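You operate a simulated robot arm through the tools that you are given. There is no shell and no other tool.

You run a simulated two-armed robot. Do the job below in one go: nothing can be reset, and whatever is moved stays where it is left.

## Task
Check that the plug with the red grip stays out of the gold bush, then unclamp.
Fine: probe arm aside, slim plug to its well, stand the red one on the bore, then back in its well. Set down upright: slim gauge plug, gauge plug with the red grip.

It is judged by the outcome, as a careful person would: the job done as asked, and still so three seconds after it is handed in. It fails if anything else is knocked over, pushed out of place, dropped, spilled or broken.

## Robot
Two 7-joint arms with two-finger parallel grippers on one trunk that stands fixed in place. Base frame: the origin is at the foot of the trunk, x ahead of it, y to its left, z up. Lengths are in mm, angles in degrees, forces in N, time in s.
The left shoulder is at [183, 171, 1081], the right one opposite. Payload 4.4 kg a hand.
The tool frame of a hand sits at the grasp point between the pads (the TCP): z along the fingers, y along the line on which they close. The tips reach 23 mm beyond it. The gripper opens to 94 mm. The fingers are 38 mm wide and 10 mm thick; the gripper's body (54 by 96 mm) begins 39 mm behind the TCP.
Orientation is told as [roll, pitch, yaw] about the base's x, y, z axes, in that order, counted from this pose: with the fingers straight down and closing along the base's y, the tool's x points along the base's -x, its y along +y and its z along -z.

## Interface
- The arms move only by the tool servo_tool. It takes "left_increments", "right_increments" or both (then of equal length, played together; a hand with none holds still); each is a list of rows, each a list of 7 numbers: the finger opening in mm, from 0 to 94, then the shift along the tool's x, y, z in units of 100 mm (1.0 is 100 mm), then the turn, a rotation vector about the tool's x, y, z in units of 180 degrees (1.0 is 180 degrees). In form: [[claw, x, y, z, wx, wy, wz], ...]. A call has 1 to 20 rows; each row is the pose to reach, as a shift and turn from the pose commanded when the call began, along the tool's axes at that moment. A call with a number of a shift or a turn outside -1 to 1 is refused whole. Each row takes 0.2 s and may step no farther than 50 mm and 8.6 degrees from the row before; otherwise, or with a gripper value out of range, the whole call is refused. A pose out of reach is approached as far as the arm can. The call stops where the force on the tool passes 40 N (or 10 N more than at its start, if that is more) or the arm is blocked; 0.2 s more then pass. Each finger travels about 72 mm/s and halts on what it meets, pressing with about 28 N; the grip force reading is that of the motor and also rises with nothing between the fingers. The clock runs only during rows and for 0.2 s after the last one: add rows that repeat a pose to give the fingers time. The reply holds the time, the measured pose of the TCP, the force on the tool along the base axes, the opening and the grip force, in the units named above and with some noise, with the torque about the TCP (base axes, N m) and any sound that the robot's microphone picked up, and new pictures: "views" is both (left out), scene, wrist or none (wrist: the cameras of the hands that moved).
- Cameras (640 x 400 px; columns grow to the right, rows downward): "scene" is now at [298.3, 61.6, 1239]; the picture's right is [0.67, -0.74, 0.00], its down [-0.24, -0.22, -0.95] and it looks along [0.70, 0.64, -0.32] (base axes); focal length 214 px, centre (320, 200). "left" rides on the left gripper at [86, -16, -74] in its tool frame; the picture's right is [0.18, 0.98, 0.00], its down [-0.58, 0.11, -0.81] and it looks along [-0.79, 0.15, 0.59] (tool axes); focal length 243 px, centre (320, 200). "right" rides on the right gripper at [86, 16, -74] in its tool frame; the picture's right is [-0.18, 0.98, 0.00], its down [-0.58, -0.11, -0.81] and it looks along [-0.79, -0.15, 0.59] (tool axes); focal length 243 px, centre (320, 200). There is no depth. A picture from a camera that has moved, and an enlarged one, comes with that camera's place and axes in the base frame and with its lens.
- move_column(by): slides the trunk up (or, below 0, down) by that many mm; the arms and the scene camera ride with it, the base frame stays. It gives what a move gives, with no picture.
- turn_head(pan, tilt): turns the head with the scene camera to pan (to the left, within 80 degrees either way) and tilt (down, from -29 to 69), counted from straight ahead of the robot. It gives what a move gives, and a new picture of the scene camera.
- close_up(camera, box): a new picture of the part [left, top, right, bottom] of that camera's present view, enlarged. The clock stands still meanwhile.
- job_done(): hands the job in; it is judged then, once.

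Places have to be worked out from the pictures, the camera data and where the tool is seen. Open the grippers and draw the arms clear of the work before you hand the job in, unless the task says otherwise.

The tools are called as name(argument=value, ...) on one line, values as JSON. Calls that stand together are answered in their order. servo_tool: Moves the arms, as the interface text tells. Its arguments: {"type":"object","properties":{"left_increments":{"type":"array","items":{"type":"array","items":{"type":"number"}}},"right_increments":{"type":"array","items":{"type":"array","items":{"type":"number"}}},"views":{"type":"string","enum":["both","scene","wrist","none"]}},"required":[]} The other tools are called the same way: move_column (by) slides the trunk up or down; turn_head (pan, tilt) turns the head that bears the scene camera; close_up (camera, box) takes an enlarged picture of a part of a camera's view; job_done () hands the job in.

At the start:

```text
t: 0.0
left_tcp_pos: [366.2, 508.1, 1194.3]
left_ee_rot: [0.1, 0.0, -0.1]
left_wrist_force: [0.5, 0.5, -0.1]
left_ft_torque: [0.01, -0.01, -0.01]
left_finger_gap: 93.9
left_grip_force: 0.1
right_tcp_pos: [452.8, 75.8, 1197.1]
right_ee_rot: [0.0, 0.0, -0.1]
right_wrist_force: [-0.7, -0.3, -0.3]
right_ft_torque: [0.02, 0.02, 0.01]
right_finger_gap: 94.1
right_grip_force: 0.1
trunk travel left (down, up): [-100.0, 288.0]
head pan, tilt: [42.2, 18.8]
```

scene: 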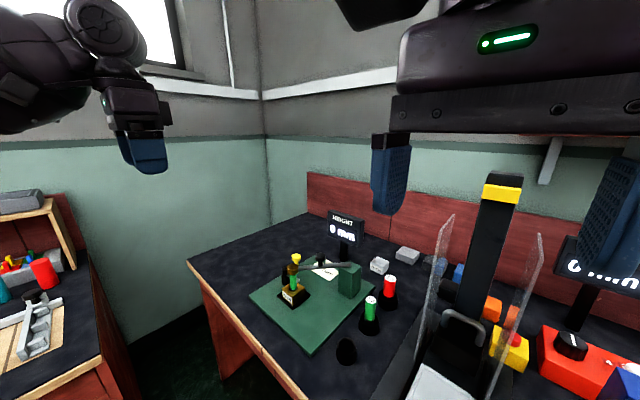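
right: 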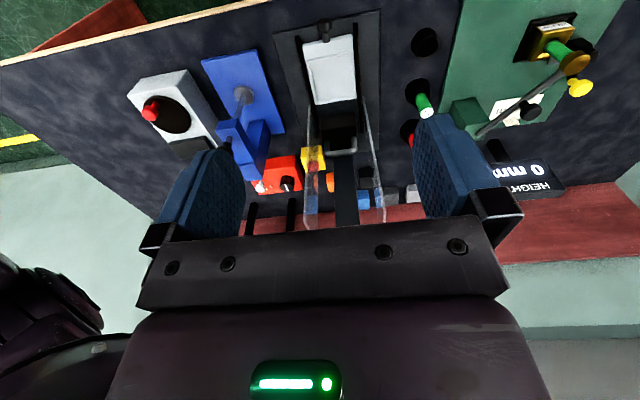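
left: 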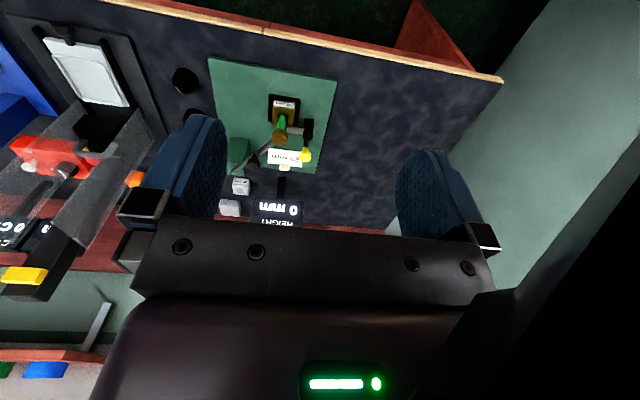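

I start by enlarging the area with the green plate, the bush and the plugs, to see what is there.

close_up(camera="scene", box=[240, 200, 440, 370])

close_up(camera="left", box=[160, 40, 360, 230])

close_up(camera="right", box=[380, 0, 640, 220])

```text
2.35 times, centred on (340, 285) of scene
camera zoom: at [298.3, 61.6, 1239.0], right [0.67, -0.74, 0.0], down [-0.24, -0.22, -0.95], along [0.7, 0.64, -0.32], focal length 505 px, centre (273, 0)
```

zoom: 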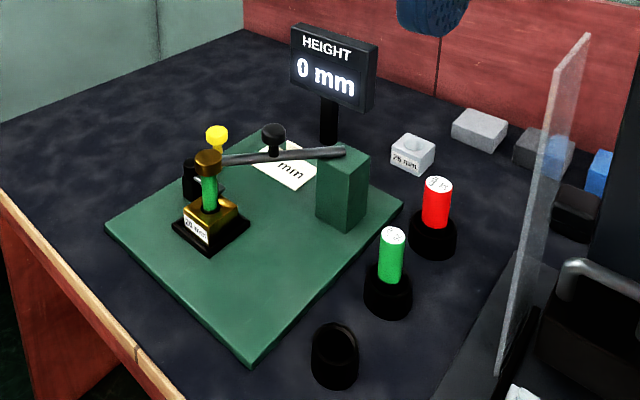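

```text
2.11 times, centred on (260, 135) of left
camera zoom: at [279.1, 490.8, 1268.7], right [-0.18, 0.98, 0.0], down [0.58, 0.11, 0.81], along [0.79, 0.15, -0.59], focal length 511 px, centre (446, 337)
```

zoom: 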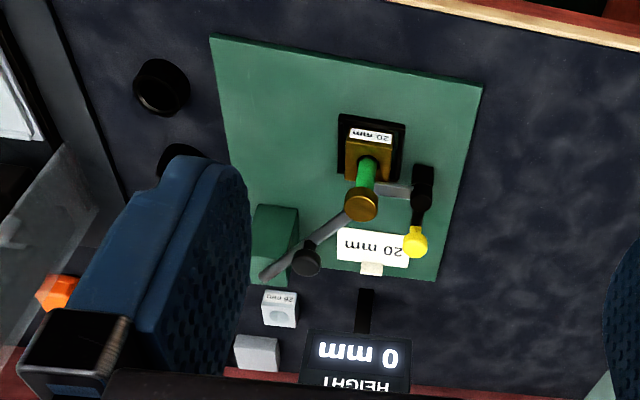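

```text
1.82 times, centred on (510, 110) of right
camera zoom: at [366.0, 91.8, 1270.6], right [0.19, 0.98, 0.0], down [0.58, -0.11, 0.81], along [0.79, -0.15, -0.59], focal length 441 px, centre (-26, 364)
```

zoom: 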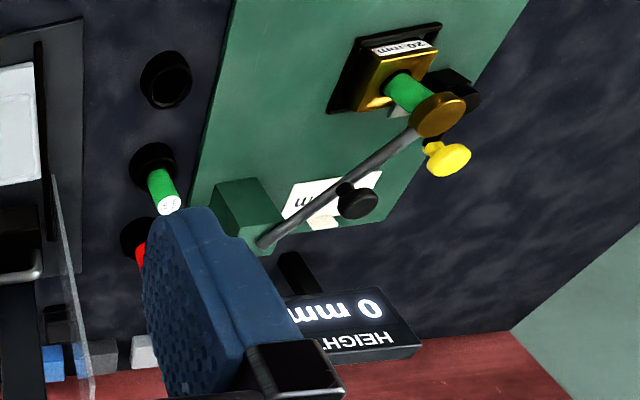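

The bush with a green-gripped plug under the probe disc sits at about (628, 471, 745); three wells lie near y=259 at x≈605 (empty), 711 (green) and 814 (red). I zoom in further for detail.

close_up(camera="scene", box=[270, 235, 370, 310])

close_up(camera="scene", box=[330, 255, 430, 375])

close_up(camera="left", box=[220, 70, 350, 180])

close_up(camera="right", box=[500, 10, 620, 130])

```text
5.33 times, centred on (320, 272) of scene
camera zoom: at [298.3, 61.6, 1239.0], right [0.67, -0.74, 0.0], down [-0.24, -0.22, -0.95], along [0.7, 0.64, -0.32], focal length 1144 px, centre (320, -187)
```

zoom: 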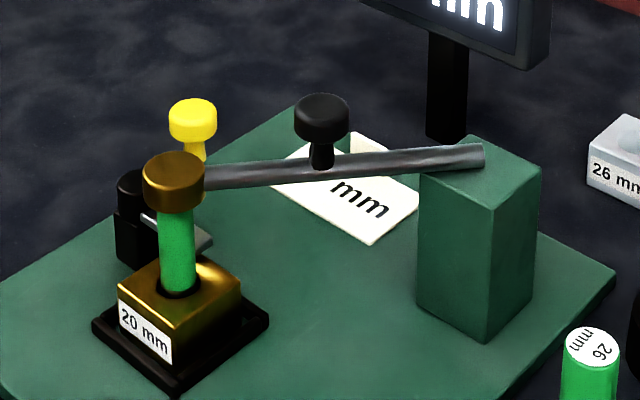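

```text
3.33 times, centred on (380, 315) of scene
camera zoom: at [298.3, 61.6, 1239.0], right [0.67, -0.74, 0.0], down [-0.24, -0.22, -0.95], along [0.7, 0.64, -0.32], focal length 715 px, centre (120, -183)
```

zoom: 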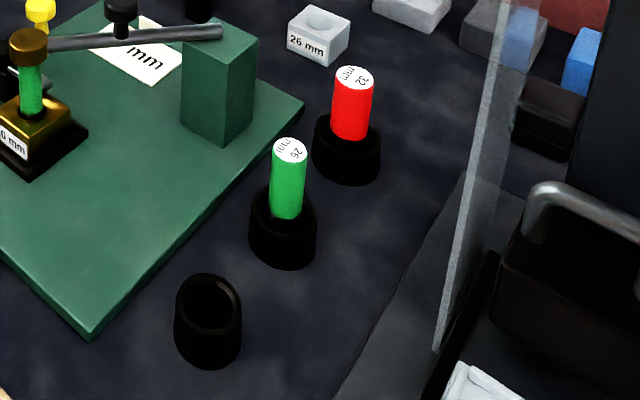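

```text
3.64 times, centred on (285, 125) of left
camera zoom: at [279.1, 490.8, 1268.7], right [-0.18, 0.98, 0.0], down [0.58, 0.11, 0.81], along [0.79, 0.15, -0.59], focal length 882 px, centre (447, 473)
```

zoom: 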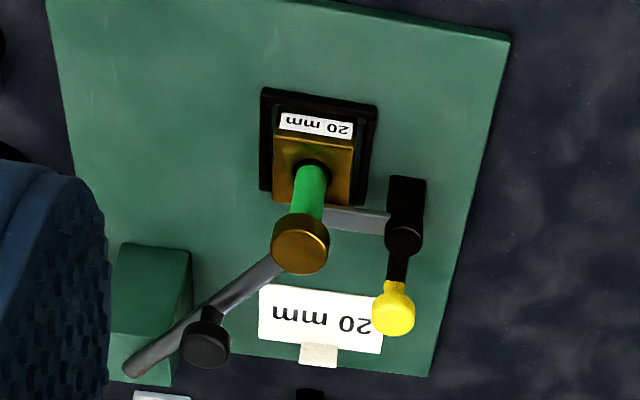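

```text
3.33 times, centred on (560, 70) of right
camera zoom: at [366.0, 91.8, 1270.6], right [0.19, 0.98, 0.0], down [0.58, -0.11, 0.81], along [0.79, -0.15, -0.59], focal length 809 px, centre (-480, 633)
```

zoom: 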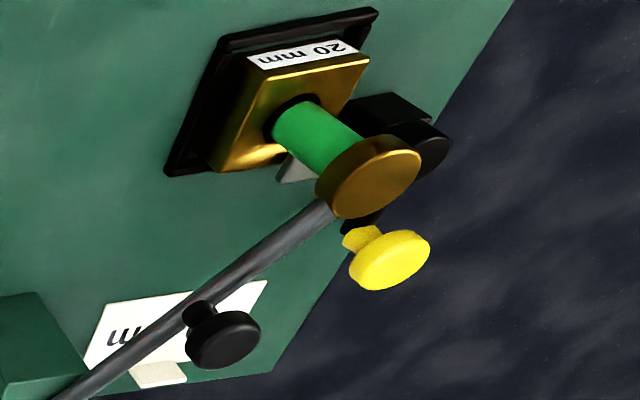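

The bush sits in a black nest with a lever clamp beside it (yellow knob about (688, 531, 835)), and the probe disc lies over the slim plug at about (625, 469, 855). I bring the left hand forward and down, still well above everything, for closer views.

servo_tool(left_increments=[[94, -0.25, 0, 0.25, 0, 0, 0], [94, -0.5, 0, 0.5, 0, 0, 0], [94, -0.7, 0, 0.75, 0, 0, 0], [94, -0.9, 0, 1.0, 0, 0, 0], [94, -0.9, 0, 1.0, 0, 0, 0]], views="wrist")

turn_head(pan=45, tilt=40)

```text
t: 1.2
left_tcp_pos: [456.2, 507.7, 1094.6]
left_ee_rot: [-0.1, 0.0, -0.1]
left_wrist_force: [-0.7, 0.4, 0.7]
left_ft_torque: [-0.01, -0.02, -0.01]
left_finger_gap: 93.8
left_grip_force: 0.0
right_tcp_pos: [453.3, 76.5, 1196.1]
right_ee_rot: [0.1, 0.0, -0.1]
right_wrist_force: [0.6, 0.2, -0.4]
right_ft_torque: [-0.04, -0.02, 0.02]
right_finger_gap: 94.0
right_grip_force: 0.0
trunk travel left (down, up): [-100.0, 288.0]
head pan, tilt: [42.2, 18.8]
camera left: at [369.0, 490.9, 1168.9], right [-0.18, 0.98, 0.0], down [0.58, 0.11, 0.81], along [0.79, 0.15, -0.59], focal length 243 px, centre (320, 200)
```

left: 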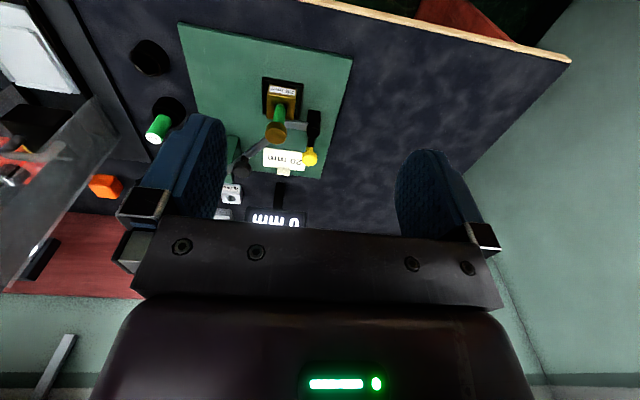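

```text
t: 2.0
left_tcp_pos: [456.1, 508.7, 1095.1]
left_ee_rot: [0.0, -0.1, -0.1]
left_wrist_force: [0.2, -0.3, -0.6]
left_ft_torque: [0.0, -0.03, -0.01]
left_finger_gap: 93.8
left_grip_force: 0.1
right_tcp_pos: [452.8, 75.6, 1196.4]
right_ee_rot: [0.0, 0.0, -0.1]
right_wrist_force: [0.3, 0.2, 0.0]
right_ft_torque: [0.05, 0.0, 0.0]
right_finger_gap: 94.2
right_grip_force: 0.0
trunk travel left (down, up): [-100.0, 288.0]
head pan, tilt: [45.0, 40.0]
camera scene: at [289.4, 59.1, 1205.7], right [0.71, -0.71, 0.0], down [-0.45, -0.45, -0.77], along [0.54, 0.54, -0.64], focal length 214 px, centre (320, 200)
```

scene: 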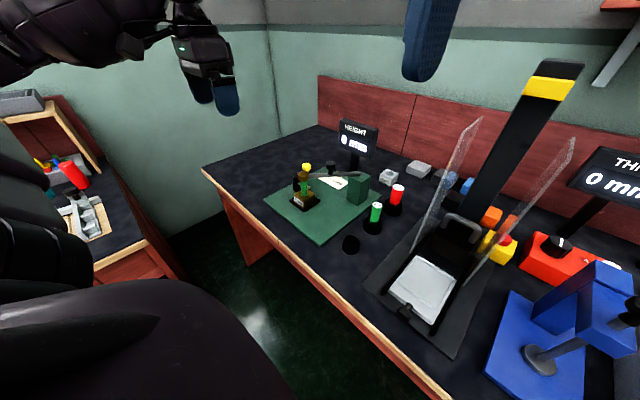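

The left hand is at (456, 508, 1095) with nothing near it. I bring it lower and forward for close wrist views of the clamp and the probe.

servo_tool(left_increments=[[94, 0.0, 0, 0.4, 0, 0, 0], [94, 0, 0, 0.8, 0, 0, 0], [94, -0.2, 0, 1.0, 0, 0, 0], [94, -0.4, 0, 1.0, 0, 0, 0], [94, -0.4, 0, 1.0, 0, 0, 0]], views="wrist")

close_up(camera="left", box=[200, 40, 420, 220])

close_up(camera="scene", box=[260, 150, 400, 240])

```text
t: 3.2
left_tcp_pos: [495.7, 507.5, 995.5]
left_ee_rot: [0.0, 0.1, -0.1]
left_wrist_force: [0.4, -0.1, -0.8]
left_ft_torque: [0.03, 0.04, 0.01]
left_finger_gap: 94.0
left_grip_force: 0.1
right_tcp_pos: [453.1, 76.1, 1196.0]
right_ee_rot: [0.0, 0.0, -0.2]
right_wrist_force: [-0.2, -0.4, -0.2]
right_ft_torque: [-0.05, 0.02, 0.03]
right_finger_gap: 93.9
right_grip_force: 0.1
trunk travel left (down, up): [-100.0, 288.0]
head pan, tilt: [45.0, 40.0]
camera left: at [409.1, 490.4, 1068.5], right [-0.18, 0.98, 0.0], down [0.58, 0.11, 0.81], along [0.79, 0.15, -0.59], focal length 243 px, centre (320, 200)
```

left: 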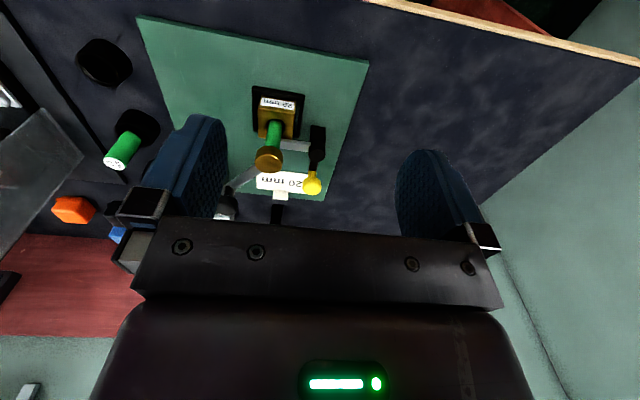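

```text
2.22 times, centred on (310, 130) of left
camera zoom: at [409.1, 490.4, 1068.5], right [-0.18, 0.98, 0.0], down [0.58, 0.11, 0.81], along [0.79, 0.15, -0.59], focal length 539 px, centre (342, 356)
```

zoom: 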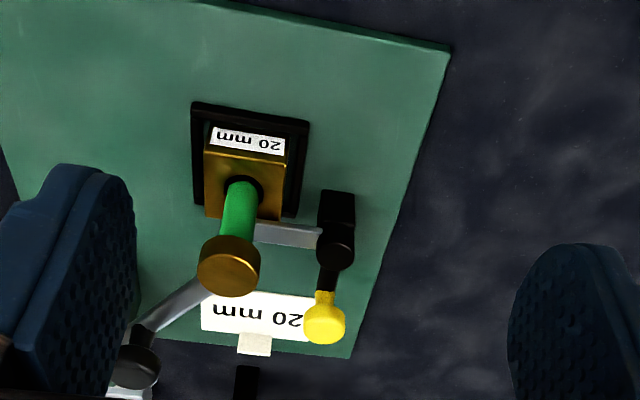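

```text
4.44 times, centred on (330, 195) of scene
camera zoom: at [289.3, 59.0, 1205.7], right [0.71, -0.71, 0.0], down [-0.45, -0.45, -0.77], along [0.54, 0.54, -0.64], focal length 953 px, centre (276, 222)
```

zoom: 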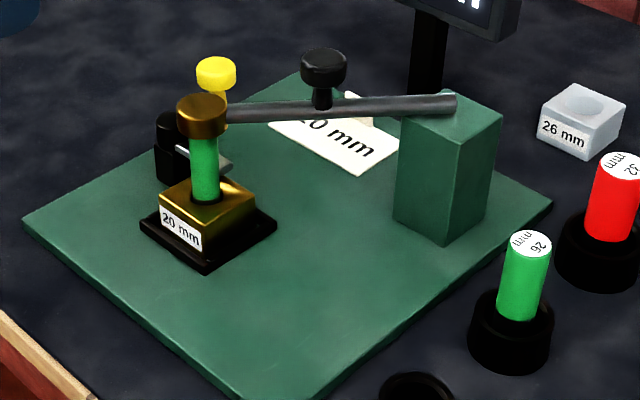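

The clamp's grey blade comes from a post at about (642, 531) over the bush's edge, with a lever to the yellow knob. I go lower still, in front of the fixture, for a near look from the wrist camera.

servo_tool(left_increments=[[94, 0.0, 0, 0.4, 0, 0, 0], [94, 0, 0, 0.8, 0, 0, 0], [94, -0.2, 0, 0.95, 0, 0, 0], [94, -0.2, 0, 0.95, 0, 0, 0]], views="wrist")

close_up(camera="left", box=[180, 40, 420, 220])

close_up(camera="scene", box=[290, 160, 360, 220])

```text
t: 4.2
left_tcp_pos: [515.6, 507.2, 900.4]
left_ee_rot: [0.1, 0.1, -0.1]
left_wrist_force: [0.0, 0.7, -0.1]
left_ft_torque: [-0.02, 0.03, -0.01]
left_finger_gap: 93.9
left_grip_force: 0.1
right_tcp_pos: [453.0, 76.8, 1197.8]
right_ee_rot: [0.0, 0.1, -0.1]
right_wrist_force: [-1.3, -0.8, 0.3]
right_ft_torque: [0.01, -0.01, -0.01]
right_finger_gap: 94.2
right_grip_force: 0.1
trunk travel left (down, up): [-100.0, 288.0]
head pan, tilt: [45.0, 40.0]
camera left: at [428.9, 489.7, 974.2], right [-0.18, 0.98, 0.0], down [0.58, 0.11, 0.81], along [0.79, 0.15, -0.59], focal length 243 px, centre (320, 200)
```

left: 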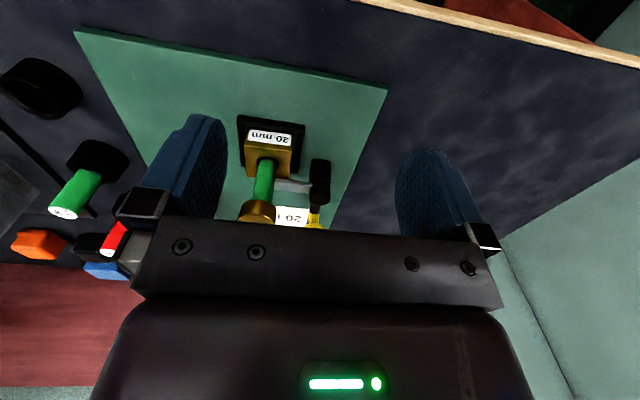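

```text
2.22 times, centred on (300, 130) of left
camera zoom: at [428.9, 489.7, 974.2], right [-0.18, 0.98, 0.0], down [0.58, 0.11, 0.81], along [0.79, 0.15, -0.59], focal length 539 px, centre (364, 356)
```

zoom: 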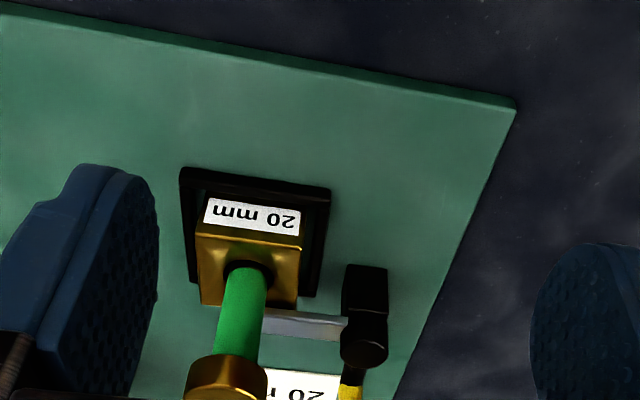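

```text
6.67 times, centred on (325, 190) of scene
camera zoom: at [289.1, 59.0, 1205.8], right [0.71, -0.71, 0.0], down [-0.45, -0.45, -0.77], along [0.54, 0.54, -0.64], focal length 1430 px, centre (287, 267)
```

zoom: 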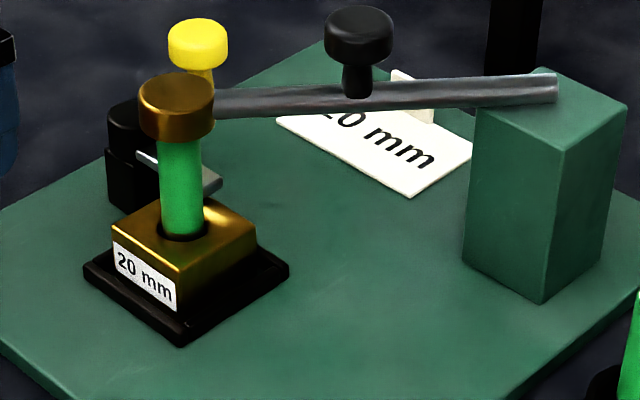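

The probe rod pivots on the green pillar with a black knob midway; the disc bottom is just above the plug and the yellow clamp knob nearly reaches the disc's height, so I plan to swing the probe toward the robot. I enlarge the probe, clamp and wells further to fix positions precisely.

close_up(camera="scene", box=[290, 155, 330, 215])

close_up(camera="scene", box=[315, 155, 375, 210])

close_up(camera="scene", box=[335, 175, 415, 260])

close_up(camera="right", box=[390, 10, 470, 130])

```text
6.67 times, centred on (310, 185) of scene
camera zoom: at [289.1, 59.0, 1205.8], right [0.71, -0.71, 0.0], down [-0.45, -0.45, -0.77], along [0.54, 0.54, -0.64], focal length 1430 px, centre (387, 300)
```

zoom: 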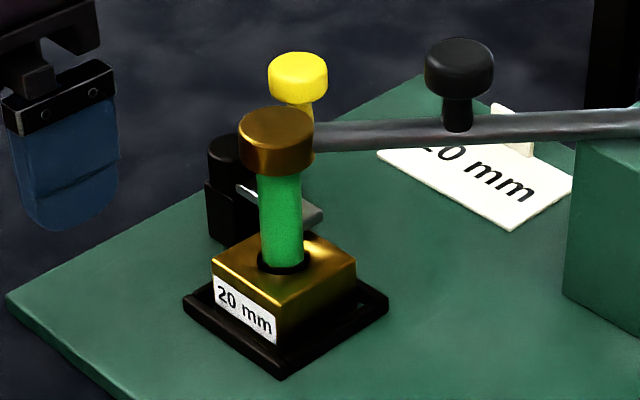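

```text
7.27 times, centred on (345, 182) of scene
camera zoom: at [289.1, 59.0, 1205.8], right [0.71, -0.71, 0.0], down [-0.45, -0.45, -0.77], along [0.54, 0.54, -0.64], focal length 1560 px, centre (138, 327)
```

zoom: 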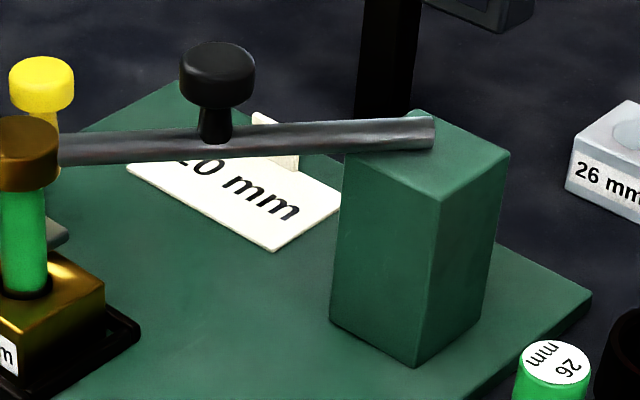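

```text
4.71 times, centred on (375, 218) of scene
camera zoom: at [289.1, 59.0, 1205.8], right [0.71, -0.71, 0.0], down [-0.45, -0.45, -0.77], along [0.54, 0.54, -0.64], focal length 1009 px, centre (61, 118)
```

zoom: 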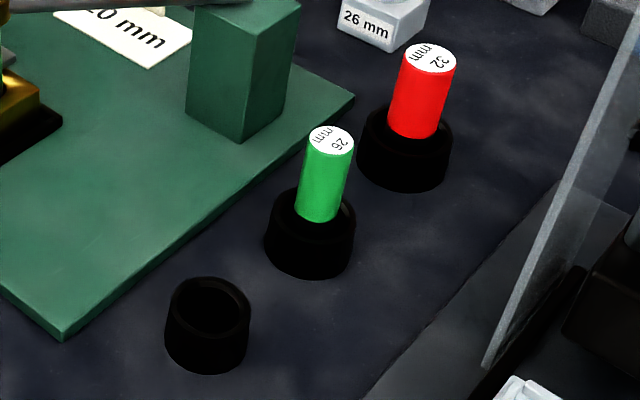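

```text
3.33 times, centred on (430, 70) of right
camera zoom: at [365.6, 91.6, 1271.0], right [0.19, 0.98, 0.0], down [0.58, -0.11, 0.81], along [0.79, -0.15, -0.59], focal length 809 px, centre (-47, 633)
```

zoom: 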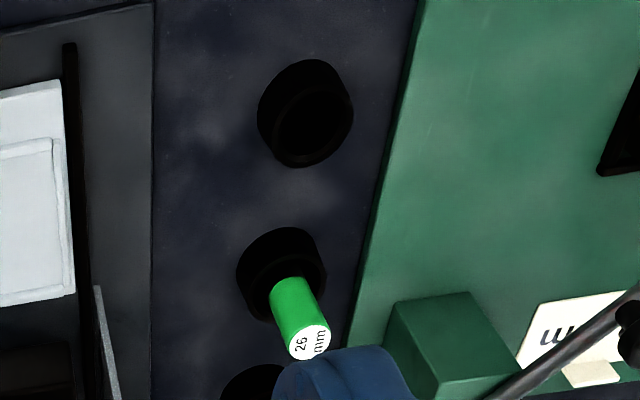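

Triangulation gives: bush top z≈786 centred at (628.5, 468.5), disc z 843–862, knob (688, 417, top 891), pivot at the pillar centre (755, 356), slim well about (603, 256, rim 764), red plug about (807, 254, top 832). I raise the left hand and move it toward a spot above the probe knob, narrowing the fingers to a fork.

servo_tool(left_increments=[[94, 0, 0, -0.35, 0, 0, 0], [80, 0, 0, -0.7, 0, 0, 0], [60, -0.3, -0.2, -0.8, 0, 0, 0], [56, -0.6, -0.4, -0.8, 0, 0, 0], [56, -0.9, -0.6, -0.8, 0, 0, 0], [56, -0.9, -0.6, -0.8, 0, 0, 0]], views="none")

servo_tool(left_increments=[[56, -0.3, -0.1, 0, 0, 0, 0], [56, -0.6, -0.2, 0, 0, 0, 0], [56, -0.82, -0.3, 0, 0, 0, 0], [56, -0.82, -0.3, 0.2, 0, 0, 0], [56, -0.82, -0.3, 0.2, 0, 0, 0]], views="both")

```text
t: 5.7
left_tcp_pos: [606.1, 450.0, 979.5]
left_ee_rot: [-0.1, 0.2, 0.0]
left_wrist_force: [0.8, 0.1, 0.1]
left_ft_torque: [-0.04, -0.02, 0.01]
left_finger_gap: 56.0
left_grip_force: 0.0
right_tcp_pos: [451.7, 77.8, 1195.8]
right_ee_rot: [-0.1, 0.0, -0.1]
right_wrist_force: [0.2, -0.4, -0.7]
right_ft_torque: [0.0, 0.0, -0.02]
right_finger_gap: 93.9
right_grip_force: 0.1
trunk travel left (down, up): [-100.0, 288.0]
head pan, tilt: [45.0, 40.0]
```

```text
t: 6.8
left_tcp_pos: [687.5, 416.7, 959.5]
left_ee_rot: [-0.1, -0.1, -0.1]
left_wrist_force: [0.5, 0.4, -0.2]
left_ft_torque: [0.01, -0.01, 0.05]
left_finger_gap: 56.1
left_grip_force: 0.0
right_tcp_pos: [452.1, 76.6, 1196.0]
right_ee_rot: [0.0, 0.0, -0.1]
right_wrist_force: [-0.7, 0.3, -0.3]
right_ft_torque: [-0.02, 0.01, 0.0]
right_finger_gap: 94.1
right_grip_force: 0.1
trunk travel left (down, up): [-100.0, 288.0]
head pan, tilt: [45.0, 40.0]
camera scene: at [289.0, 59.1, 1205.8], right [0.71, -0.71, 0.0], down [-0.45, -0.45, -0.77], along [0.54, 0.54, -0.64], focal length 214 px, centre (320, 200)
camera left: at [601.4, 400.1, 1034.2], right [-0.18, 0.98, 0.0], down [0.58, 0.11, 0.81], along [0.79, 0.15, -0.59], focal length 243 px, centre (320, 200)
```

scene: 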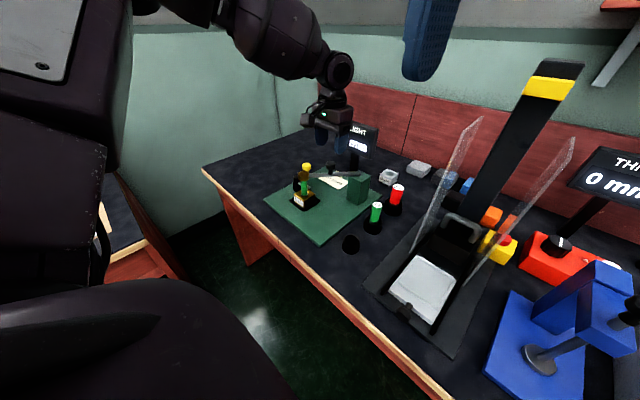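
left: 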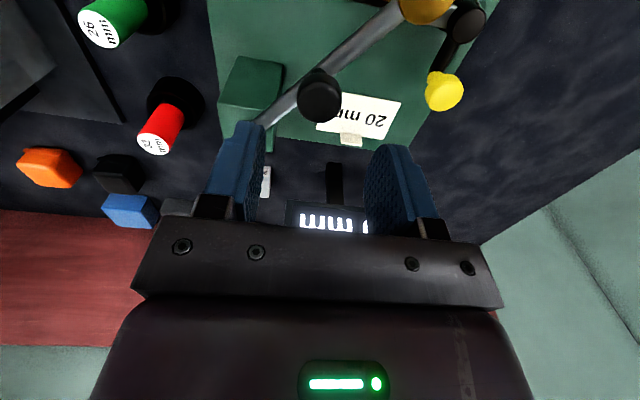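

The wrist view puts the knob at about (690, 416), right below the fork. I check the scene view closely before lowering.

close_up(camera="scene", box=[285, 100, 385, 215])

```text
3.48 times, centred on (335, 158) of scene
camera zoom: at [289.0, 59.1, 1205.8], right [0.71, -0.71, 0.0], down [-0.45, -0.45, -0.77], along [0.54, 0.54, -0.64], focal length 746 px, centre (268, 348)
```

zoom: 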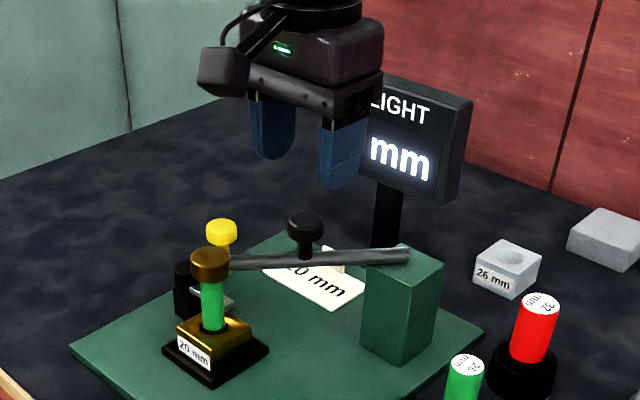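

The fork is straight over the knob and clear of the display. I lower to TCP z≈893 so the tips straddle the knob above the rod.

servo_tool(left_increments=[[56, 0, 0, 0.2, 0, 0, 0], [56, 0, 0, 0.4, 0, 0, 0], [56, 0, 0, 0.55, 0, 0, 0], [56, 0, 0, 0.66, 0, 0, 0], [56, 0, 0, 0.66, 0, 0, 0]], views="both")

close_up(camera="scene", box=[285, 120, 385, 215])

```text
t: 8.1
left_tcp_pos: [688.4, 417.8, 894.8]
left_ee_rot: [0.0, 0.0, -0.1]
left_wrist_force: [-0.3, 0.2, -0.3]
left_ft_torque: [-0.03, 0.01, 0.01]
left_finger_gap: 56.1
left_grip_force: 0.0
right_tcp_pos: [452.8, 76.0, 1196.7]
right_ee_rot: [0.1, 0.0, -0.1]
right_wrist_force: [-0.6, 0.4, 0.2]
right_ft_torque: [-0.03, 0.01, 0.01]
right_finger_gap: 94.0
right_grip_force: 0.0
trunk travel left (down, up): [-100.0, 288.0]
head pan, tilt: [45.0, 40.0]
camera scene: at [289.2, 59.1, 1205.7], right [0.71, -0.71, 0.0], down [-0.45, -0.45, -0.77], along [0.54, 0.54, -0.64], focal length 214 px, centre (320, 200)
camera left: at [601.2, 400.1, 968.0], right [-0.18, 0.98, 0.0], down [0.58, 0.11, 0.81], along [0.79, 0.15, -0.59], focal length 243 px, centre (320, 200)
```

scene: 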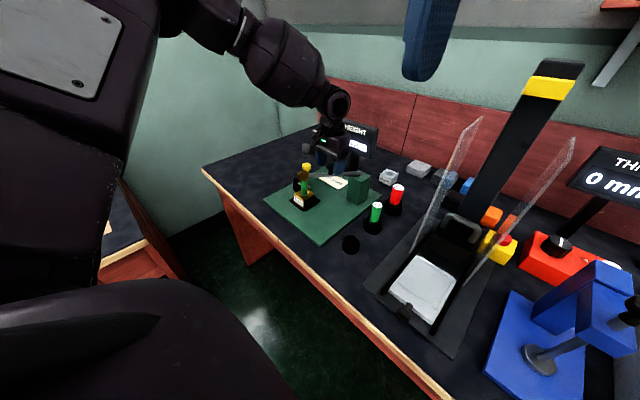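
left: 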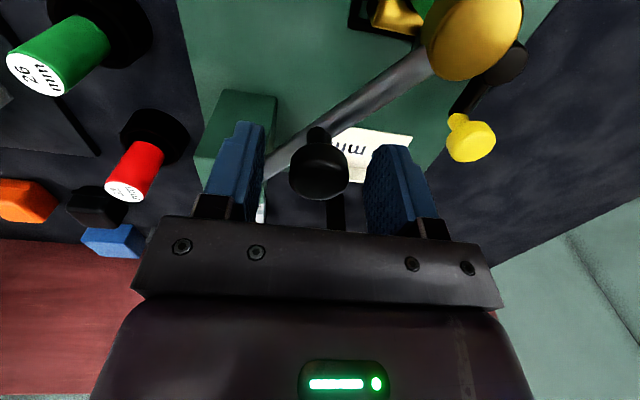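

```text
4.21 times, centred on (335, 168) of scene
camera zoom: at [289.2, 59.1, 1205.7], right [0.71, -0.71, 0.0], down [-0.45, -0.45, -0.77], along [0.54, 0.54, -0.64], focal length 903 px, centre (257, 337)
```

zoom: 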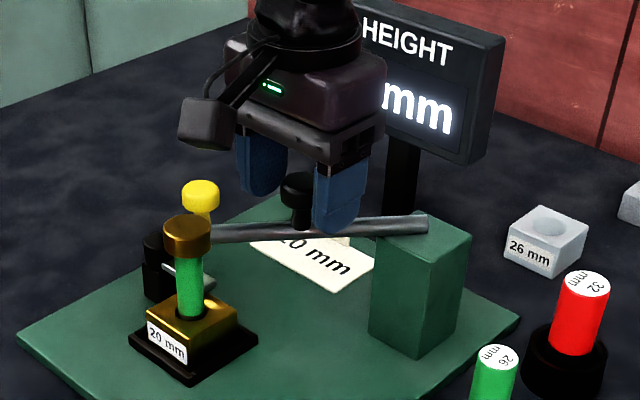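

The knob sits between the fingers with the tips above the rod. I push gently toward −y for a first small swing (about 7°) and watch force and pictures.

servo_tool(left_increments=[[56, 0.01, -0.06, 0, 0, 0, 0], [56, 0.02, -0.12, 0, 0, 0, 0], [56, 0.04, -0.16, 0, 0, 0, 0], [56, 0.055, -0.2, 0, 0, 0, 0], [56, 0.066, -0.24, 0, 0, 0, 0], [56, 0.066, -0.24, 0, 0, 0, 0]], views="wrist")

close_up(camera="scene", box=[285, 120, 385, 215])

```text
t: 9.4
left_tcp_pos: [682.1, 392.7, 893.5]
left_ee_rot: [0.0, 0.0, -0.1]
left_wrist_force: [-0.2, 0.0, 0.0]
left_ft_torque: [0.0, 0.01, -0.02]
left_finger_gap: 56.3
left_grip_force: 0.1
right_tcp_pos: [453.6, 76.9, 1195.8]
right_ee_rot: [-0.1, 0.0, -0.2]
right_wrist_force: [-1.0, 0.0, 0.3]
right_ft_torque: [0.02, 0.01, 0.03]
right_finger_gap: 94.0
right_grip_force: 0.0
trunk travel left (down, up): [-100.0, 288.0]
head pan, tilt: [45.0, 40.0]
camera left: at [594.5, 376.0, 967.7], right [-0.18, 0.98, 0.0], down [0.58, 0.11, 0.81], along [0.79, 0.15, -0.59], focal length 243 px, centre (320, 200)
```

left: 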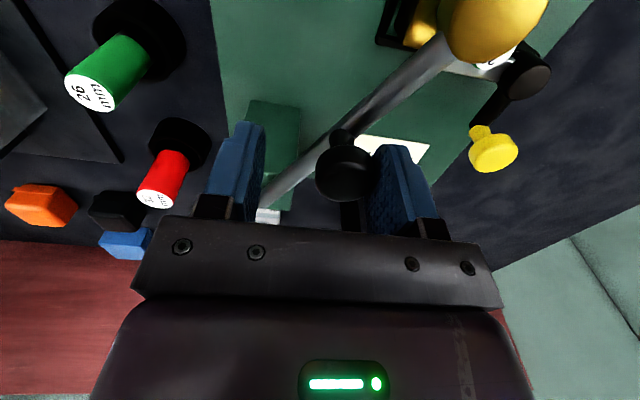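

```text
4.21 times, centred on (335, 168) of scene
camera zoom: at [289.4, 59.1, 1205.6], right [0.71, -0.71, 0.0], down [-0.45, -0.45, -0.77], along [0.54, 0.54, -0.64], focal length 903 px, centre (257, 337)
```

zoom: 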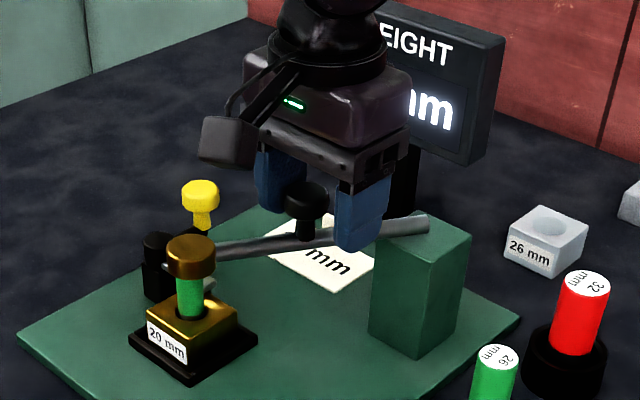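

The probe rod swings freely about the pillar and the slim plug stays put. I continue along the arc until the rod points straight toward the robot (about 47° of swing).

servo_tool(left_increments=[[56, 0.05, -0.07, 0, 0, 0, 0], [56, 0.085, -0.14, 0, 0, 0, 0], [56, 0.115, -0.21, 0, 0, 0, 0], [56, 0.135, -0.28, 0, 0, 0, 0], [56, 0.15, -0.35, 0, 0, 0, 0], [56, 0.16, -0.42, 0, 0, 0, 0], [56, 0.16, -0.49, 0, 0, 0, 0], [56, 0.16, -0.55, 0, 0, 0, 0], [56, 0.16, -0.595, 0, 0, 0, 0], [56, 0.16, -0.595, 0, 0, 0, 0]], views="both")

close_up(camera="scene", box=[270, 120, 420, 260])

```text
t: 11.7
left_tcp_pos: [666.2, 337.6, 894.3]
left_ee_rot: [-0.1, -0.2, 0.1]
left_wrist_force: [5.1, 37.1, 11.5]
left_ft_torque: [0.87, -0.01, 0.03]
left_finger_gap: 72.3
left_grip_force: 17.9
right_tcp_pos: [452.2, 78.9, 1196.9]
right_ee_rot: [-0.1, -0.1, -0.1]
right_wrist_force: [-0.2, 0.3, -0.1]
right_ft_torque: [0.02, -0.02, 0.01]
right_finger_gap: 93.9
right_grip_force: 0.1
trunk travel left (down, up): [-100.0, 288.0]
head pan, tilt: [45.0, 40.0]
camera scene: at [288.8, 61.7, 1205.8], right [0.71, -0.71, 0.0], down [-0.45, -0.46, -0.77], along [0.54, 0.54, -0.64], focal length 214 px, centre (320, 200)
camera left: at [578.1, 320.4, 967.6], right [-0.18, 0.98, 0.0], down [0.58, 0.11, 0.81], along [0.79, 0.15, -0.59], focal length 243 px, centre (320, 200)
```

scene: 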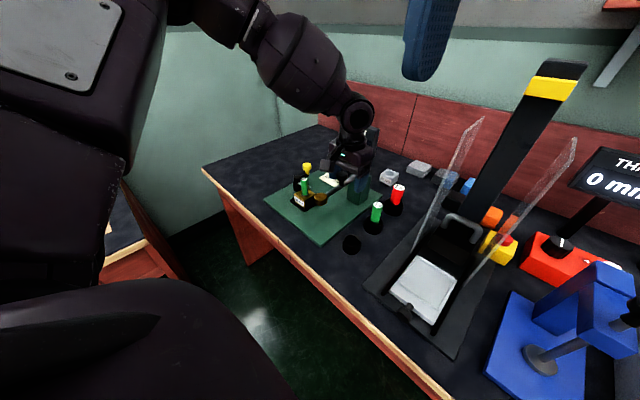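
left: 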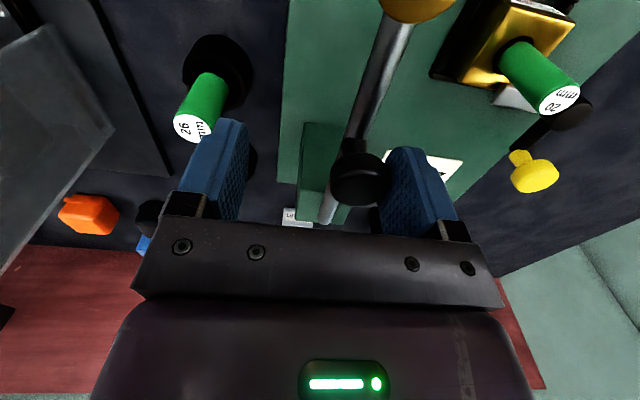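

```text
2.86 times, centred on (345, 190) of scene
camera zoom: at [288.8, 61.7, 1205.8], right [0.71, -0.71, 0.0], down [-0.45, -0.46, -0.77], along [0.54, 0.54, -0.64], focal length 613 px, centre (249, 229)
```

zoom: 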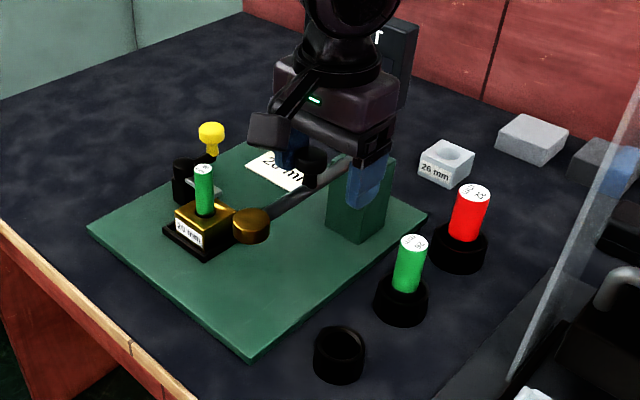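

The rod has reached its stop at about 180° (disc near (587, 358)), where the finger was pushed open with 37 N. I back the hand off at once so the fork no longer presses on the knob.

servo_tool(left_increments=[[56, 0, 0.1, 0, 0, 0, 0], [56, 0, 0.18, 0, 0, 0, 0], [56, 0, 0.2, 0, 0, 0, 0], [56, 0, 0.2, 0, 0, 0, 0]], views="both")

close_up(camera="scene", box=[270, 120, 420, 260])

```text
t: 12.7
left_tcp_pos: [664.6, 354.6, 894.2]
left_ee_rot: [-0.1, -0.1, -0.1]
left_wrist_force: [-0.3, 0.0, 0.0]
left_ft_torque: [-0.01, 0.02, 0.01]
left_finger_gap: 56.1
left_grip_force: 0.0
right_tcp_pos: [452.4, 76.5, 1195.7]
right_ee_rot: [0.0, 0.0, -0.1]
right_wrist_force: [-0.1, 0.0, 0.7]
right_ft_torque: [-0.02, -0.01, -0.02]
right_finger_gap: 94.3
right_grip_force: 0.2
trunk travel left (down, up): [-100.0, 288.0]
head pan, tilt: [45.0, 40.0]
camera scene: at [289.5, 59.2, 1205.5], right [0.71, -0.71, 0.0], down [-0.45, -0.45, -0.77], along [0.54, 0.54, -0.64], focal length 214 px, centre (320, 200)
camera left: at [578.2, 336.9, 967.8], right [-0.18, 0.98, 0.0], down [0.58, 0.11, 0.81], along [0.79, 0.15, -0.59], focal length 243 px, centre (320, 200)
```

scene: 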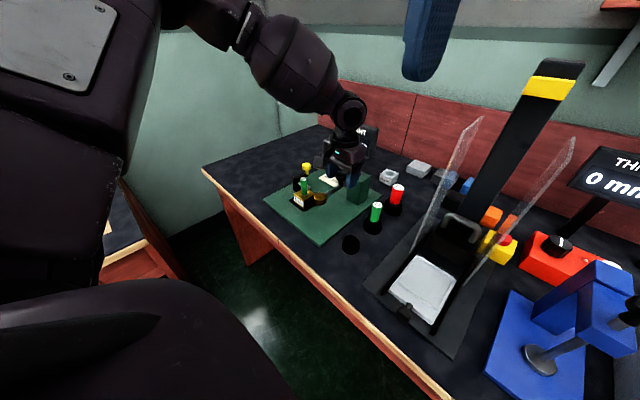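
left: 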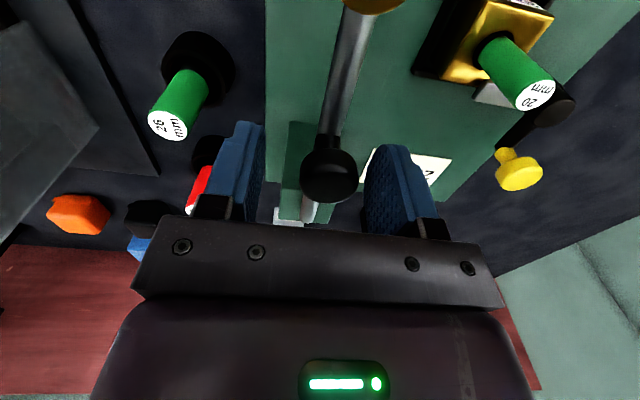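

```text
2.86 times, centred on (345, 190) of scene
camera zoom: at [289.5, 59.2, 1205.5], right [0.71, -0.71, 0.0], down [-0.45, -0.45, -0.77], along [0.54, 0.54, -0.64], focal length 613 px, centre (249, 229)
```

zoom: 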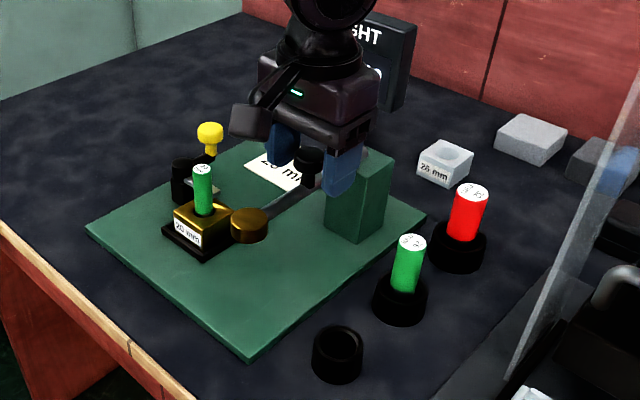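

The probe stays parked at about 180°, well off the bush, and the force is zero. I lift the hand clear and move it over the slim plug.

servo_tool(left_increments=[[56, 0, 0, -0.35, 0, 0, 0], [56, 0, 0, -0.7, 0, 0, 0], [56, 0.1, 0.35, -0.8, 0, 0, 0], [56, 0.25, 0.75, -0.8, 0, 0, 0], [56, 0.36, 1.0, -0.8, 0, 0, 0], [56, 0.36, 1.0, -0.8, 0, 0, 0]], views="wrist")

close_up(camera="scene", box=[280, 150, 360, 220])

close_up(camera="left", box=[250, 0, 430, 130])

```text
t: 14.1
left_tcp_pos: [628.5, 454.4, 972.9]
left_ee_rot: [0.0, 0.0, 0.0]
left_wrist_force: [-0.4, -0.1, -0.5]
left_ft_torque: [-0.02, 0.01, -0.02]
left_finger_gap: 55.8
left_grip_force: 0.1
right_tcp_pos: [453.6, 76.3, 1195.5]
right_ee_rot: [0.1, -0.1, 0.0]
right_wrist_force: [1.2, 0.4, -0.1]
right_ft_torque: [0.01, 0.0, -0.03]
right_finger_gap: 93.9
right_grip_force: 0.0
trunk travel left (down, up): [-100.0, 288.0]
head pan, tilt: [45.0, 40.0]
camera left: at [541.0, 436.4, 1047.2], right [-0.18, 0.98, 0.0], down [0.58, 0.11, 0.81], along [0.79, 0.15, -0.59], focal length 243 px, centre (320, 200)
```

left: 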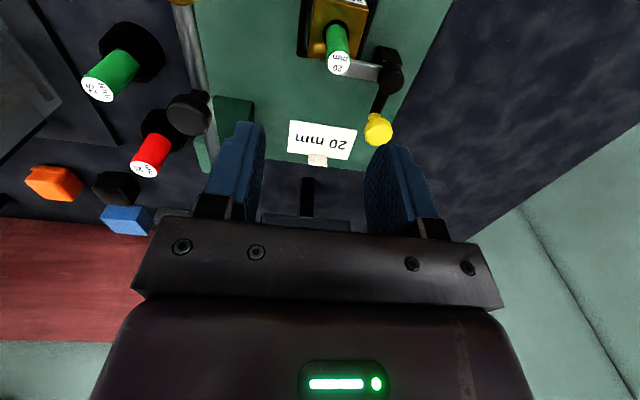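

```text
5.71 times, centred on (320, 185) of scene
camera zoom: at [289.4, 59.1, 1205.6], right [0.71, -0.71, 0.0], down [-0.45, -0.45, -0.77], along [0.54, 0.54, -0.64], focal length 1226 px, centre (320, 286)
```

zoom: 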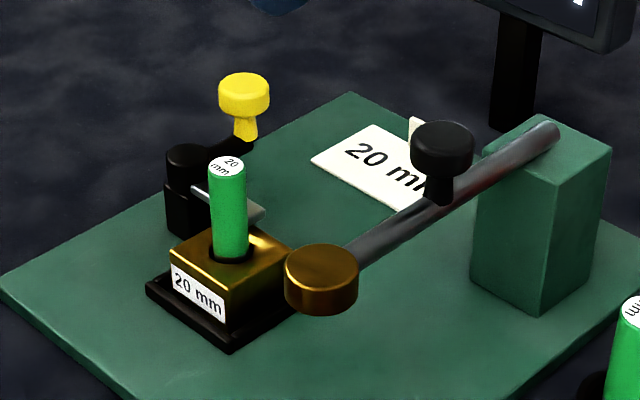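

```text
3.08 times, centred on (340, 65) of left
camera zoom: at [541.0, 436.4, 1047.2], right [-0.18, 0.98, 0.0], down [0.58, 0.11, 0.81], along [0.79, 0.15, -0.59], focal length 746 px, centre (258, 615)
```

zoom: 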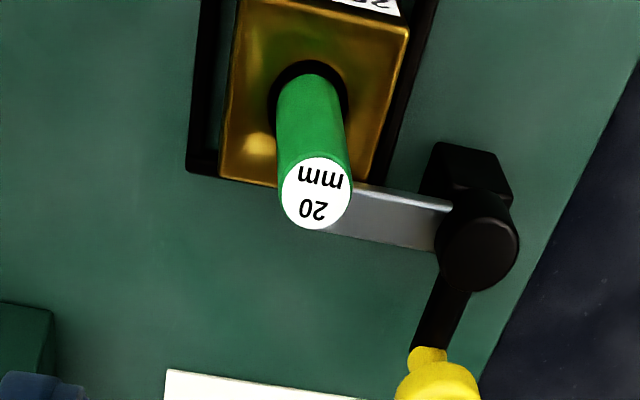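

The plug top triangulates to (629.3, 468.1, 843.6) from both cameras, and the blade lies at z≈790–795 beyond its +x side. I lower in line with the plug to just above its top.

servo_tool(left_increments=[[50, -0.004, 0.07, 0.2, 0, 0, 0], [44, -0.008, 0.137, 0.5, 0, 0, 0], [44, -0.008, 0.137, 0.8, 0, 0, 0], [44, -0.008, 0.137, 0.9, 0, 0, 0], [44, -0.008, 0.137, 0.9, 0, 0, 0]], views="wrist")

close_up(camera="scene", box=[280, 140, 360, 220])

```text
t: 15.2
left_tcp_pos: [627.4, 467.2, 884.7]
left_ee_rot: [0.0, 0.0, -0.1]
left_wrist_force: [0.5, -0.7, -0.6]
left_ft_torque: [0.01, 0.02, 0.02]
left_finger_gap: 43.7
left_grip_force: 0.1
right_tcp_pos: [452.6, 76.7, 1196.6]
right_ee_rot: [0.0, -0.1, -0.2]
right_wrist_force: [0.8, 0.2, 0.2]
right_ft_torque: [-0.04, 0.01, 0.0]
right_finger_gap: 94.2
right_grip_force: 0.0
trunk travel left (down, up): [-100.0, 288.0]
head pan, tilt: [45.0, 40.0]
camera left: at [542.6, 450.3, 958.1], right [-0.18, 0.98, 0.0], down [0.58, 0.11, 0.81], along [0.79, 0.15, -0.59], focal length 243 px, centre (320, 200)
```

left: 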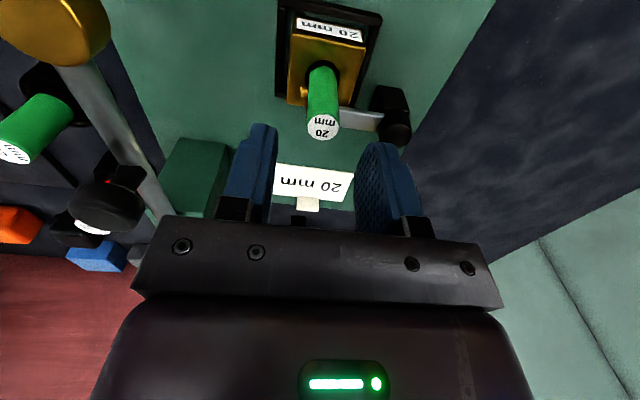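

```text
5.00 times, centred on (320, 180) of scene
camera zoom: at [289.3, 59.1, 1205.7], right [0.71, -0.71, 0.0], down [-0.45, -0.45, -0.77], along [0.54, 0.54, -0.64], focal length 1072 px, centre (320, 300)
```

zoom: 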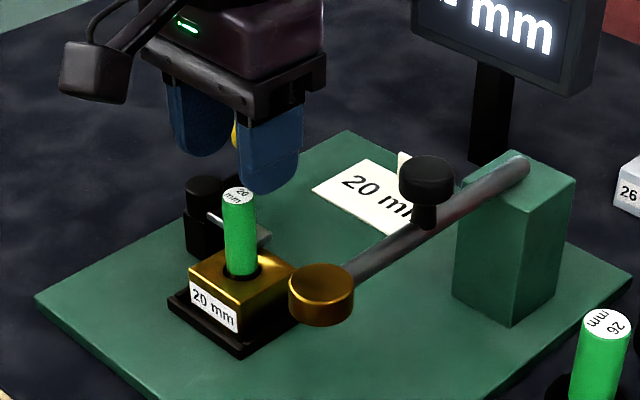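

Alignment looks right, within a millimetre. I lower to TCP z≈830 with the fingers either side of the green grip.

servo_tool(left_increments=[[44, -0.007, 0.008, 0.15, 0, 0, 0], [44, -0.007, 0.008, 0.3, 0, 0, 0], [44, -0.007, 0.008, 0.45, 0, 0, 0], [44, -0.007, 0.008, 0.54, 0, 0, 0], [44, -0.007, 0.008, 0.54, 0, 0, 0]], views="wrist")

close_up(camera="scene", box=[280, 140, 360, 220])

close_up(camera="left", box=[220, 60, 440, 230])

```text
t: 16.4
left_tcp_pos: [630.8, 469.6, 829.4]
left_ee_rot: [0.0, 0.0, -0.1]
left_wrist_force: [0.5, 0.8, 0.1]
left_ft_torque: [0.01, 0.0, -0.04]
left_finger_gap: 43.9
left_grip_force: 0.1
right_tcp_pos: [451.8, 77.6, 1195.4]
right_ee_rot: [-0.1, 0.0, 0.0]
right_wrist_force: [-0.6, 0.0, 0.1]
right_ft_torque: [0.0, -0.01, 0.01]
right_finger_gap: 94.0
right_grip_force: 0.0
trunk travel left (down, up): [-100.0, 288.0]
head pan, tilt: [45.0, 40.0]
camera left: at [543.8, 451.5, 903.9], right [-0.18, 0.98, 0.0], down [0.58, 0.11, 0.81], along [0.79, 0.15, -0.59], focal length 243 px, centre (320, 200)
```

left: 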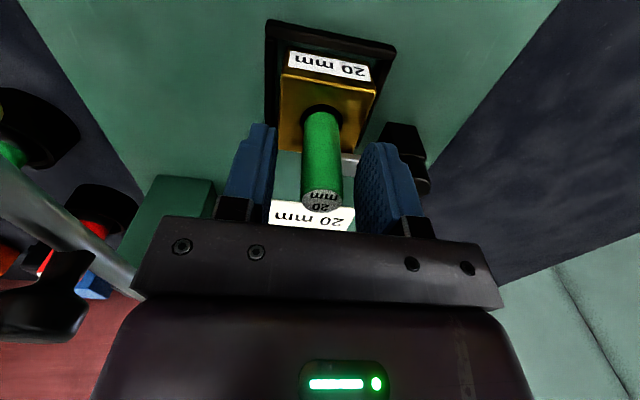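

```text
5.00 times, centred on (320, 180) of scene
camera zoom: at [289.3, 59.1, 1205.7], right [0.71, -0.71, 0.0], down [-0.45, -0.45, -0.77], along [0.54, 0.54, -0.64], focal length 1072 px, centre (320, 300)
```

zoom: 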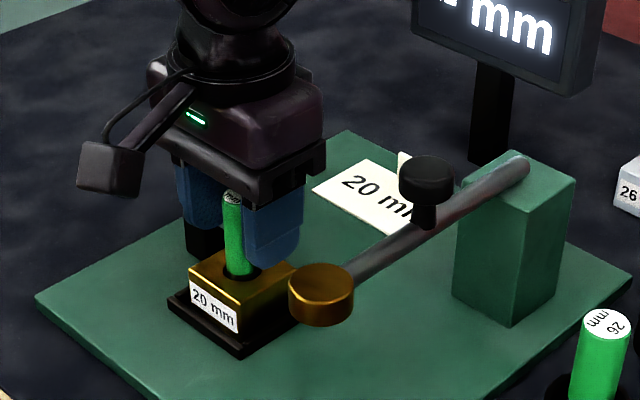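

```text
2.35 times, centred on (330, 145) of left
camera zoom: at [543.8, 451.5, 903.9], right [-0.18, 0.98, 0.0], down [0.58, 0.11, 0.81], along [0.79, 0.15, -0.59], focal length 571 px, centre (296, 329)
```

zoom: 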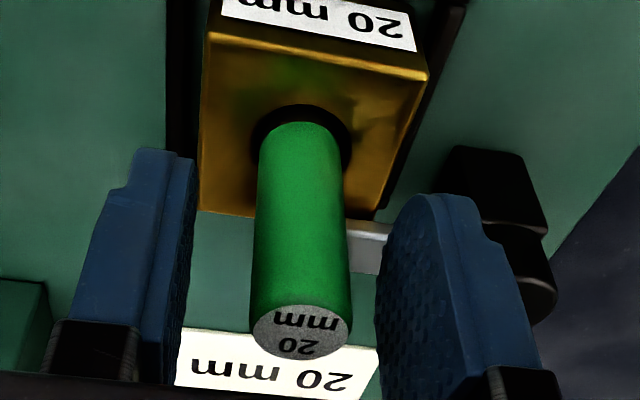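

The plug is centred within about a millimetre between the pads. I close on the grip.

servo_tool(left_increments=[[40, 0, 0.008, 0, 0, 0, 0], [25, 0, 0.008, 0, 0, 0, 0], [10, 0, 0.008, 0, 0, 0, 0], [10, 0, 0.008, 0, 0, 0, 0], [10, 0, 0.008, 0, 0, 0, 0]], views="wrist")

```text
t: 17.6
left_tcp_pos: [631.4, 469.5, 829.5]
left_ee_rot: [0.0, 0.0, -0.1]
left_wrist_force: [0.2, -0.6, 0.7]
left_ft_torque: [0.03, 0.02, -0.01]
left_finger_gap: 18.7
left_grip_force: 28.0
right_tcp_pos: [452.2, 76.6, 1196.2]
right_ee_rot: [0.1, 0.0, -0.2]
right_wrist_force: [0.1, -1.4, -0.7]
right_ft_torque: [-0.01, 0.05, -0.02]
right_finger_gap: 94.3
right_grip_force: 0.0
trunk travel left (down, up): [-100.0, 288.0]
head pan, tilt: [45.0, 40.0]
camera left: at [543.9, 452.2, 903.8], right [-0.18, 0.98, 0.0], down [0.58, 0.11, 0.81], along [0.79, 0.15, -0.59], focal length 243 px, centre (320, 200)
```

left: 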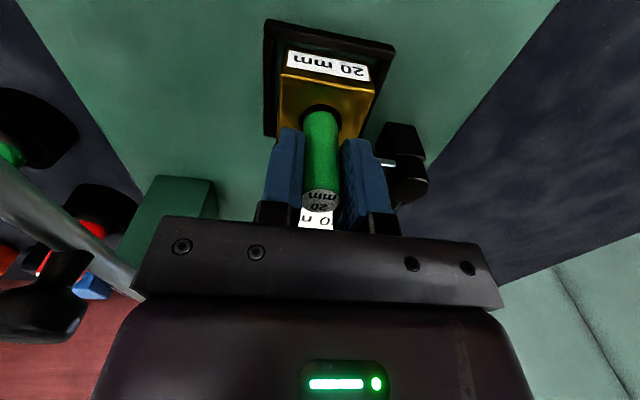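

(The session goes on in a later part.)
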